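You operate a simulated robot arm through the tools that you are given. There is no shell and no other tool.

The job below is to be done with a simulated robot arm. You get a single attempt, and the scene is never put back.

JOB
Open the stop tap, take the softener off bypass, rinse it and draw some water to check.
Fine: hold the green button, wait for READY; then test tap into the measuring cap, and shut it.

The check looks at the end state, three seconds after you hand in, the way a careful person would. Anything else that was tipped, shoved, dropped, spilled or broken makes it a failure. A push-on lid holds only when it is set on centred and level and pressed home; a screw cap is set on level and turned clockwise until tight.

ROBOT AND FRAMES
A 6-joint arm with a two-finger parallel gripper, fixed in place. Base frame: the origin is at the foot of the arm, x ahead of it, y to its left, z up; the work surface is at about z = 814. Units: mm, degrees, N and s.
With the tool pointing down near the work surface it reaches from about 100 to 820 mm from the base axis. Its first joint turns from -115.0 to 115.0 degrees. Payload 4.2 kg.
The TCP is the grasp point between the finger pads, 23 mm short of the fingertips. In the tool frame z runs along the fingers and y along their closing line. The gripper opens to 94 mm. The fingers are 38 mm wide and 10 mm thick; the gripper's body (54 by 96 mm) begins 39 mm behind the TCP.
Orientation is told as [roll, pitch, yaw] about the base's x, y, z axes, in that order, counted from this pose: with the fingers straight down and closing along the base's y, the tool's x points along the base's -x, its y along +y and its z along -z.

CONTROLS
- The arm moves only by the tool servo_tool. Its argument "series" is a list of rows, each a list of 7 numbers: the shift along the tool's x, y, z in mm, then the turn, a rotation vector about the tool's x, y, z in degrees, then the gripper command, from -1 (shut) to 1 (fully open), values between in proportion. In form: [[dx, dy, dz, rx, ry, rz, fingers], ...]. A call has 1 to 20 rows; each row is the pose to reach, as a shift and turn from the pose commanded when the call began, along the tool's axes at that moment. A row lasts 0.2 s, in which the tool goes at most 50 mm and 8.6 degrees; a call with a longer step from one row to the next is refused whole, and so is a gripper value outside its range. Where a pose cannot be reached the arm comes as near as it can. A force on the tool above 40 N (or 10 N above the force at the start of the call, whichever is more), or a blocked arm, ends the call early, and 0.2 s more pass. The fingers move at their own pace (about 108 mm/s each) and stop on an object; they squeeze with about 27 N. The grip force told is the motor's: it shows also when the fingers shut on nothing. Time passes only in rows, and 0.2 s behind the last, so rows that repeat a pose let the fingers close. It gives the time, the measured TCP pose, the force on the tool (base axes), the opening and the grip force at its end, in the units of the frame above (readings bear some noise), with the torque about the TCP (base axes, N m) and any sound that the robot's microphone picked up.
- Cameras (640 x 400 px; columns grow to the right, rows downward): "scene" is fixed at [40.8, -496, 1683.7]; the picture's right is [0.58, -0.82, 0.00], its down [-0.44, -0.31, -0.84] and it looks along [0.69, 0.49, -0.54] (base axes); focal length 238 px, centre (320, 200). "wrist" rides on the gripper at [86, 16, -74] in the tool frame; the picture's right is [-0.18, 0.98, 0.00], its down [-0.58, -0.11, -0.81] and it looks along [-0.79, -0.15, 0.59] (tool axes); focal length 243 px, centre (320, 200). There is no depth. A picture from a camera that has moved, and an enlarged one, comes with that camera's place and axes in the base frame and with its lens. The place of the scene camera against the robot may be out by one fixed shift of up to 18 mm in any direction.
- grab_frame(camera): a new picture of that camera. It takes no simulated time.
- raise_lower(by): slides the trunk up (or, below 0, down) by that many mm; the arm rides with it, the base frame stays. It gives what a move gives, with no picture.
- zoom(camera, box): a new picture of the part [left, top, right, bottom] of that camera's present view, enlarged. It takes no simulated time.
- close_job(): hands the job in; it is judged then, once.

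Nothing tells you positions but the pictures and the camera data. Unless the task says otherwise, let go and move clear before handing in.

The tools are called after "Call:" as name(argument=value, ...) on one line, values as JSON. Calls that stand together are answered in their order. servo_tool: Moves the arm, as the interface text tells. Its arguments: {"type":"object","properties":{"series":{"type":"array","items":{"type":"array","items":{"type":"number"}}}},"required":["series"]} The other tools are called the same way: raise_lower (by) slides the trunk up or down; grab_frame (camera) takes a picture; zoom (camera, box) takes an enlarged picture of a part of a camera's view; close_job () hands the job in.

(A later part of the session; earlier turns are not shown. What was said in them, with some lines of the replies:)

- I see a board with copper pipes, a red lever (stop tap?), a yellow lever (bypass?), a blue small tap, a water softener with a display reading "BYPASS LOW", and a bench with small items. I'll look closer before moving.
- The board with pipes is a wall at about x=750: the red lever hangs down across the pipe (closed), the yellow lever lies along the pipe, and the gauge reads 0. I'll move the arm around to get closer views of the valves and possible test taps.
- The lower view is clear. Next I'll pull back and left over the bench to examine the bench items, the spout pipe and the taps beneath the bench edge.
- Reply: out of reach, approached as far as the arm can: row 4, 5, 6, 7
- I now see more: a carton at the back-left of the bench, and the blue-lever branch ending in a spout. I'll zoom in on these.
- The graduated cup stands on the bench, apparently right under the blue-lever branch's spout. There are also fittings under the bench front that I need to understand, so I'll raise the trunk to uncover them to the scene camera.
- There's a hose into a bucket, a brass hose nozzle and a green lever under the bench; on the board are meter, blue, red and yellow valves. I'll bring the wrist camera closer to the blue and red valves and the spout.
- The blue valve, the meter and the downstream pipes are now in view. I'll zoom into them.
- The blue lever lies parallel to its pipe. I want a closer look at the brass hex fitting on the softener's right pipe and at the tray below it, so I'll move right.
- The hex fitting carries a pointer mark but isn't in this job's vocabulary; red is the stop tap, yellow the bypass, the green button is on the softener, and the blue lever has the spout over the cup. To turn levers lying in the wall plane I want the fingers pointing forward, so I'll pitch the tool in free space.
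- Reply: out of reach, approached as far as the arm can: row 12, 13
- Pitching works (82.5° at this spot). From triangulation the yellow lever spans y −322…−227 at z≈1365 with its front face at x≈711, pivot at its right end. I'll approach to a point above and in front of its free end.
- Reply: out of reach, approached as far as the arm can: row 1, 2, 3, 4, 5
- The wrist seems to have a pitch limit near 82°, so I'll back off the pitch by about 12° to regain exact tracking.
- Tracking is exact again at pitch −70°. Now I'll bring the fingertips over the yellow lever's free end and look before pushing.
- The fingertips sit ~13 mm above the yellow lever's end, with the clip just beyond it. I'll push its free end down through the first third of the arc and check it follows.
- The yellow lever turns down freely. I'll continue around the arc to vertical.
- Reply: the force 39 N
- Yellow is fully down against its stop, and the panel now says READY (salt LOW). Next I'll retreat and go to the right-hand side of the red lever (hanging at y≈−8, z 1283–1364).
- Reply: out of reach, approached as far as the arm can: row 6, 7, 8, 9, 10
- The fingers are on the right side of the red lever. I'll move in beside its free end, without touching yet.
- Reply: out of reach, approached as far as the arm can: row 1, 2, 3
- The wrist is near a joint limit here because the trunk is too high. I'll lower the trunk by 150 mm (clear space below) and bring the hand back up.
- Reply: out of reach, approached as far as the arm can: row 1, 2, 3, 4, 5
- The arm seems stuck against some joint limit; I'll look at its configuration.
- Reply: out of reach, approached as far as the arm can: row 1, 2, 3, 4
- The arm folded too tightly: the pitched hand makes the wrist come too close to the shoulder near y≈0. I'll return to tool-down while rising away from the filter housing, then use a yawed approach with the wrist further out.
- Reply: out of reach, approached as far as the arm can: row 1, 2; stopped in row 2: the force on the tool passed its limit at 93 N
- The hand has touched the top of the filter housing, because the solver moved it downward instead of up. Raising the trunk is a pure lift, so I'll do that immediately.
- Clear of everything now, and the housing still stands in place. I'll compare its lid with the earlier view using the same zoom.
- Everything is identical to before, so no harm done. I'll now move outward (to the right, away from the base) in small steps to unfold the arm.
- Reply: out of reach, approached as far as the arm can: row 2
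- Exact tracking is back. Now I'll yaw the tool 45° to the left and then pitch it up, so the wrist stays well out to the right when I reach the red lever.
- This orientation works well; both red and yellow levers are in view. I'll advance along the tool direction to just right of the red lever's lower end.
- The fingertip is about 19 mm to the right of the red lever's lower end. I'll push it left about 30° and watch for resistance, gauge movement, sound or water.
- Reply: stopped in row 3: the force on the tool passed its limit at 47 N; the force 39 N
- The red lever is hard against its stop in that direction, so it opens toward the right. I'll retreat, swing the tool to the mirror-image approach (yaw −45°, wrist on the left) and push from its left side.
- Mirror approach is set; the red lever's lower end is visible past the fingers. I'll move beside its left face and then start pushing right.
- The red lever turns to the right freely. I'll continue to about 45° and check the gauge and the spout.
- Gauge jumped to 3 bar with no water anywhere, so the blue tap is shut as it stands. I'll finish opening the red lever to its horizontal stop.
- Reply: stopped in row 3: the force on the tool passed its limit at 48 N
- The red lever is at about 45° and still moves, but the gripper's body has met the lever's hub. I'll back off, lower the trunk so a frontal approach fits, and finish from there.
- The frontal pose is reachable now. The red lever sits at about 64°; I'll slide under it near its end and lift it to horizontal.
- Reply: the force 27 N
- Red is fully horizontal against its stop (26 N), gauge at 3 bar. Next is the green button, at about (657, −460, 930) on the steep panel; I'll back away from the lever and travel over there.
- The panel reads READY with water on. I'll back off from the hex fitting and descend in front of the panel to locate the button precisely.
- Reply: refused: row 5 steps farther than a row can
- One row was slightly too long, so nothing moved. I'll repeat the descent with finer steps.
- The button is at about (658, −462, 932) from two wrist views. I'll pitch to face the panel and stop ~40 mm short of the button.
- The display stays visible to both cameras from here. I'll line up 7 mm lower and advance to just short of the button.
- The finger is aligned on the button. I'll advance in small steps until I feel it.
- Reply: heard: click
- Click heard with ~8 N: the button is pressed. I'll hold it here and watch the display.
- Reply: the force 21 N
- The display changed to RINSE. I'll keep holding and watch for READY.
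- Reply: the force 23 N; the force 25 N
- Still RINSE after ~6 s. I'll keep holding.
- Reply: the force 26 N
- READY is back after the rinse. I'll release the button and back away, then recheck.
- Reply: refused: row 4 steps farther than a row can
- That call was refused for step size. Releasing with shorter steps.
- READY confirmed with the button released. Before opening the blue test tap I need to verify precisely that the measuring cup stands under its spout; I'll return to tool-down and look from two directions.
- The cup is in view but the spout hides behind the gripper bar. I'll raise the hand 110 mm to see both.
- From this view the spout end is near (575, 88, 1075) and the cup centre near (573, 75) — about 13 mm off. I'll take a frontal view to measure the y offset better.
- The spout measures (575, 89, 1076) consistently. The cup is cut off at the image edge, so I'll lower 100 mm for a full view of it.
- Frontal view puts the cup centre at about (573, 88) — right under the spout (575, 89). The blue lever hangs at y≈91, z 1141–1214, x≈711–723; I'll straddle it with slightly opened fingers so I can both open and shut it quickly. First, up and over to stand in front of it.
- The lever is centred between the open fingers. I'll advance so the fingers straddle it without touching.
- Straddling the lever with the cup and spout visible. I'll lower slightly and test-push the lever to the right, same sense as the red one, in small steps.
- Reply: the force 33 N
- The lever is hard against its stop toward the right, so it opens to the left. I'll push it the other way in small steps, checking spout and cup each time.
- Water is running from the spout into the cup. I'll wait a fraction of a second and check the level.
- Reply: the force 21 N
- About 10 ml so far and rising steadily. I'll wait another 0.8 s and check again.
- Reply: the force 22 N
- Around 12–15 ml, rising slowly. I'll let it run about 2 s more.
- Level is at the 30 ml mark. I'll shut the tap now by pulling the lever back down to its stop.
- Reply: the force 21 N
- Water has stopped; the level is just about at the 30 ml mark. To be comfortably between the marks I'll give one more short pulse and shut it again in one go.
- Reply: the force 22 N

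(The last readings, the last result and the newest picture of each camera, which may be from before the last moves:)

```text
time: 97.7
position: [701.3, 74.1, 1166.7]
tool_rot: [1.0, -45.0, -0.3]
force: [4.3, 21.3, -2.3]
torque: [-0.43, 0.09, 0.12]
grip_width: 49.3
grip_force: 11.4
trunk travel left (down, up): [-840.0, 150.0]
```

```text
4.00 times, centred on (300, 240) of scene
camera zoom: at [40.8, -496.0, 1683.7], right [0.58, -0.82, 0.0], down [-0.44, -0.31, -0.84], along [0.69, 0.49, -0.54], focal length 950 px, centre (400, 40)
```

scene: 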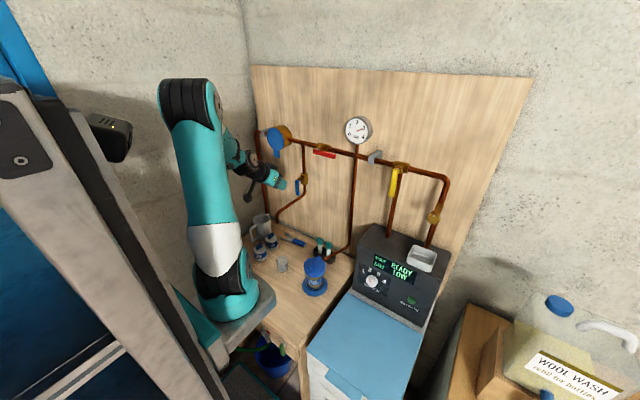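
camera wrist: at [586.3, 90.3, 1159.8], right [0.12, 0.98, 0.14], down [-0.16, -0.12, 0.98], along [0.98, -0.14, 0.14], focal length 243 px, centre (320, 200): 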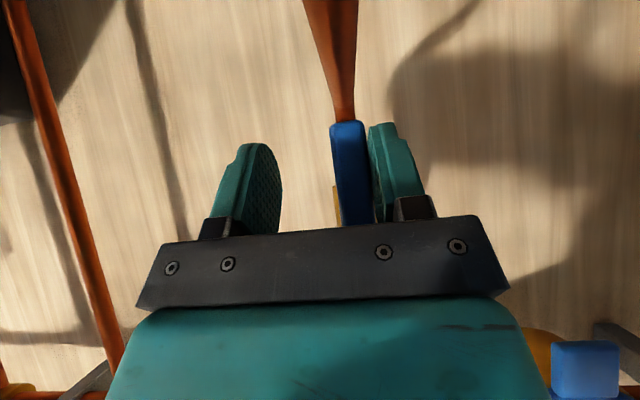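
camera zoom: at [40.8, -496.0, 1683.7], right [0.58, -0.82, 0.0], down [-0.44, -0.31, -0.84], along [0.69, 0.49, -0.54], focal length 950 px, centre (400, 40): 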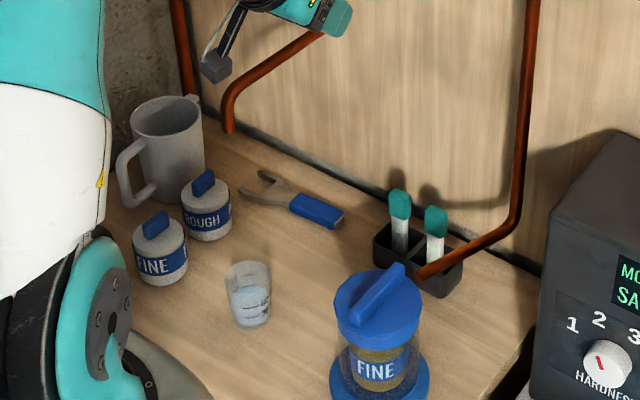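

The level rose only a little (just above 30). One more slightly longer pulse, then shut.

Call:
servo_tool(series=[[0, 12, 0, 0, 0, 0, -0.15], [0, 24, 0, 0, 0, 0, -0.15], [0, 34, 0, 0, 0, 0, -0.15], [0, 41, 0, 0, 0, 0, -0.15], [0, 41, 0, 0, 0, 0, -0.15], [0, 41, 0, 0, 0, 0, -0.15], [0, 41, 0, 0, 0, 0, -0.15], [0, 41, 0, 0, 0, 0, -0.15], [0, 25, 0, 0, 0, 0, -0.15], [0, 13, 0, 0, 0, 0, -0.15], [0, 6, 0, 0, 0, 0, -0.15], [0, 2, 0, 0, 0, 0, -0.15], [0, 0, 0, 0, 0, 0, -0.15]])

Call:
zoom(camera="scene", box=[266, 250, 298, 280])

Call:
zoom(camera="scene", box=[250, 190, 350, 290])

Call:
grab_frame(camera="wrist")

```text
time: 100.5
position: [700.7, 74.8, 1168.2]
tool_rot: [0.9, -45.0, -0.3]
force: [3.3, 21.0, 1.6]
torque: [-0.38, 0.07, 0.06]
grip_width: 49.3
grip_force: 10.4
trunk travel left (down, up): [-840.0, 150.0]
```

```text
13.33 times, centred on (282, 265) of scene
camera zoom: at [40.8, -496.0, 1683.7], right [0.58, -0.82, 0.0], down [-0.44, -0.31, -0.84], along [0.69, 0.49, -0.54], focal length 3167 px, centre (827, -667)
```

zoom: 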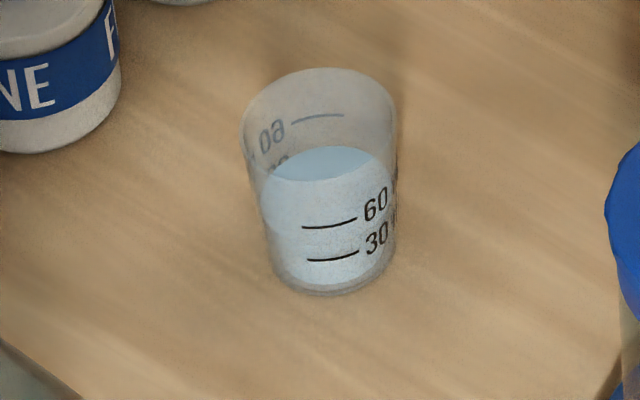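

```text
4.00 times, centred on (300, 240) of scene
camera zoom: at [40.8, -496.0, 1683.7], right [0.58, -0.82, 0.0], down [-0.44, -0.31, -0.84], along [0.69, 0.49, -0.54], focal length 950 px, centre (400, 40)
```

zoom: 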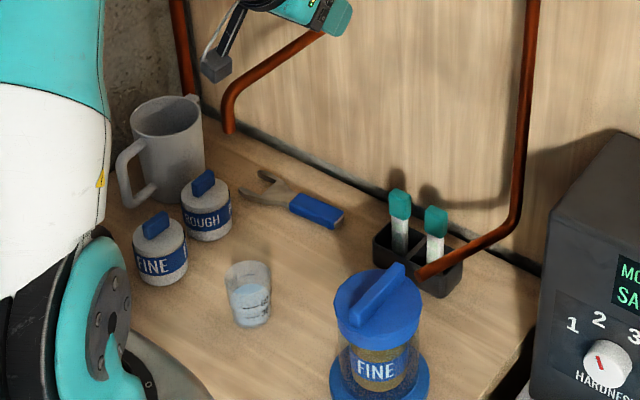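

```text
taken
camera wrist: at [586.5, 90.1, 1160.0], right [0.12, 0.98, 0.14], down [-0.16, -0.12, 0.98], along [0.98, -0.14, 0.14], focal length 243 px, centre (320, 200)
```

wrist: 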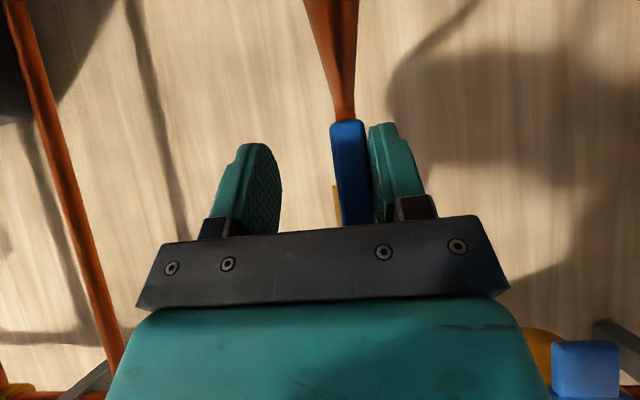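

The level is clearly above the 30 mark, tap at its stop, no flow. I'll centre the fingers off the lever and retreat along the approach path.

Call:
servo_tool(series=[[0, 10, 0, 0, 0, 0, -0.15], [0, 19, 0, 0, 0, 0, -0.15], [4, 19, -35, 0, 0, 0, -0.15], [8, 19, -72, 0, 0, 0, -0.15], [12, 19, -105, 0, 0, 0, -0.15], [12, 19, -135, 0, 0, 0, -0.15], [12, 19, -135, 0, 0, 0, -0.15]])

Call:
grab_frame(camera="wrist")

Call:
grab_frame(camera="scene")

Call:
zoom(camera="scene", box=[250, 100, 410, 200])

Call:
zoom(camera="scene", box=[340, 220, 460, 315])

Call:
zoom(camera="scene", box=[200, 190, 360, 310])

```text
time: 102.1
position: [597.4, 88.6, 1255.9]
tool_rot: [0.6, -45.0, -0.3]
force: [0.1, 0.5, -0.1]
torque: [-0.03, -0.02, -0.01]
grip_width: 40.0
grip_force: 0.1
trunk travel left (down, up): [-840.0, 150.0]
```

```text
taken
camera wrist: at [482.3, 105.4, 1246.3], right [0.13, 0.98, 0.14], down [-0.16, -0.12, 0.98], along [0.98, -0.15, 0.14], focal length 243 px, centre (320, 200)
```

wrist: 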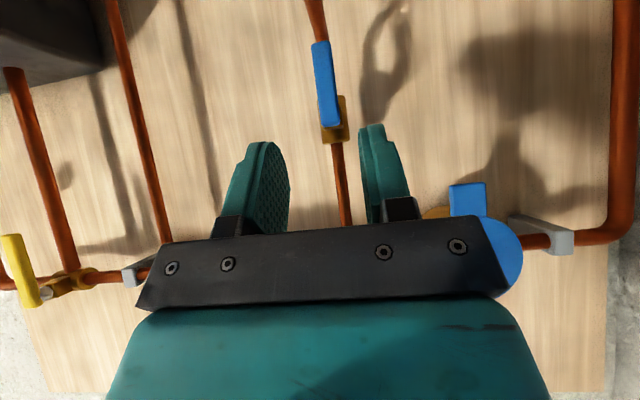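

```text
taken
```

scene: 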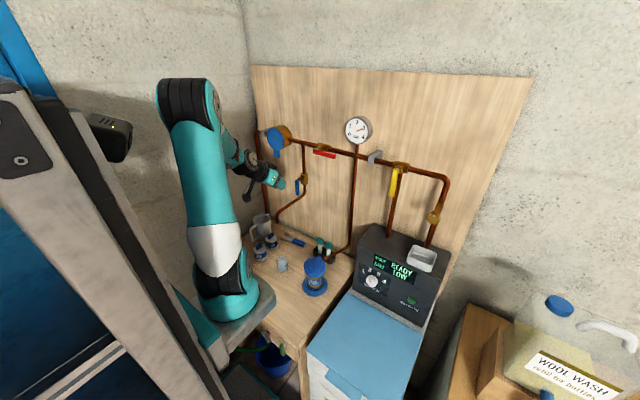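

```text
4.00 times, centred on (330, 150) of scene
camera zoom: at [40.8, -496.0, 1683.7], right [0.58, -0.82, 0.0], down [-0.44, -0.31, -0.84], along [0.69, 0.49, -0.54], focal length 950 px, centre (280, 400)
```

zoom: 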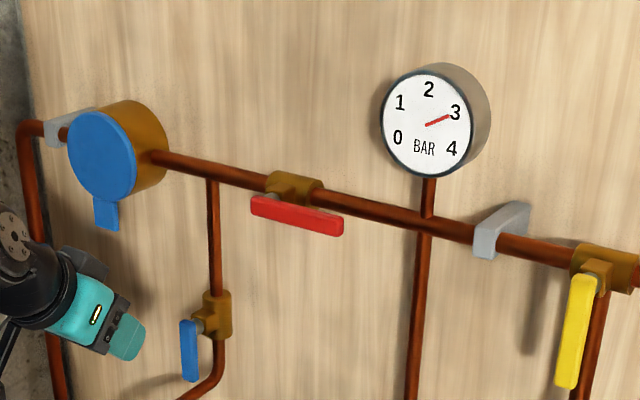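

```text
4.21 times, centred on (400, 268) of scene
camera zoom: at [40.8, -496.0, 1683.7], right [0.58, -0.82, 0.0], down [-0.44, -0.31, -0.84], along [0.69, 0.49, -0.54], focal length 1000 px, centre (-17, -84)
```

zoom: 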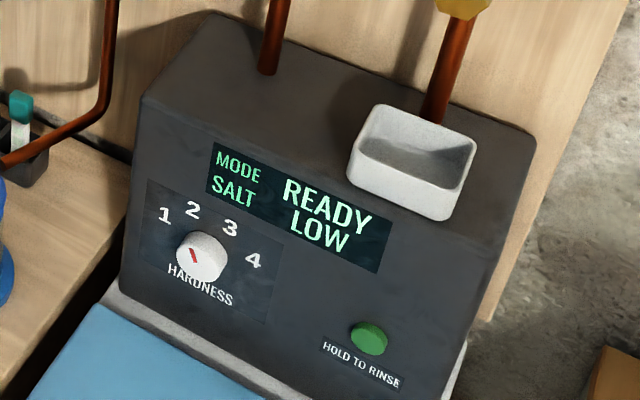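

```text
3.33 times, centred on (280, 250) of scene
camera zoom: at [40.8, -496.0, 1683.7], right [0.58, -0.82, 0.0], down [-0.44, -0.31, -0.84], along [0.69, 0.49, -0.54], focal length 792 px, centre (453, 33)
```

zoom: 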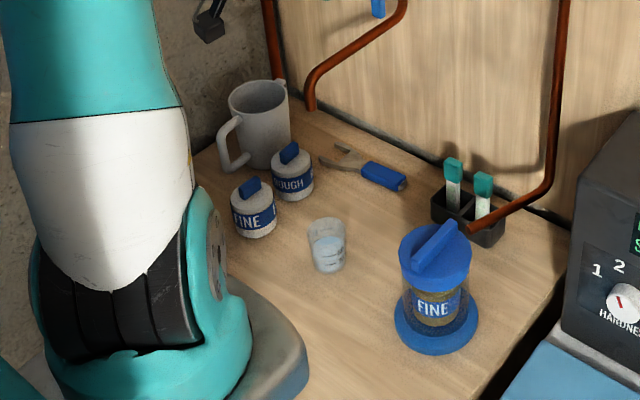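

All is in order: red stop tap open (3 bar), yellow lever down with the panel showing READY, blue test tap shut with no flow, and about 40 ml in the cup. Nothing else has been disturbed and the hand is clear, so I'm handing in.

Call:
close_job()

```text
The job is handed in.
```

The job is done and handed in. I haven't been told how the check went.

- **Stop tap:** the red lever is fully open, and the gauge reads 3 bar.
- **Bypass:** the yellow lever is turned down to its stop, and the panel left BYPASS.
- **Rinse:** I held the green button through the whole RINSE cycle until READY came back. The panel still says READY, and SALT still reads LOW, as it did at the start.
- **Water check:** I ran the blue test tap into the measuring cup, then shut it. The cup holds roughly 40 ml, above the 30 mark. I ran it three times because the first draw only just reached that mark.

**Unplanned contact:** while moving the arm, the hand pressed down on the lid of the FINE filter housing with about 93 N. The before and after pictures match, so it doesn't appear to have shifted or been damaged.

I saw no spills on the bench and nothing else was knocked.
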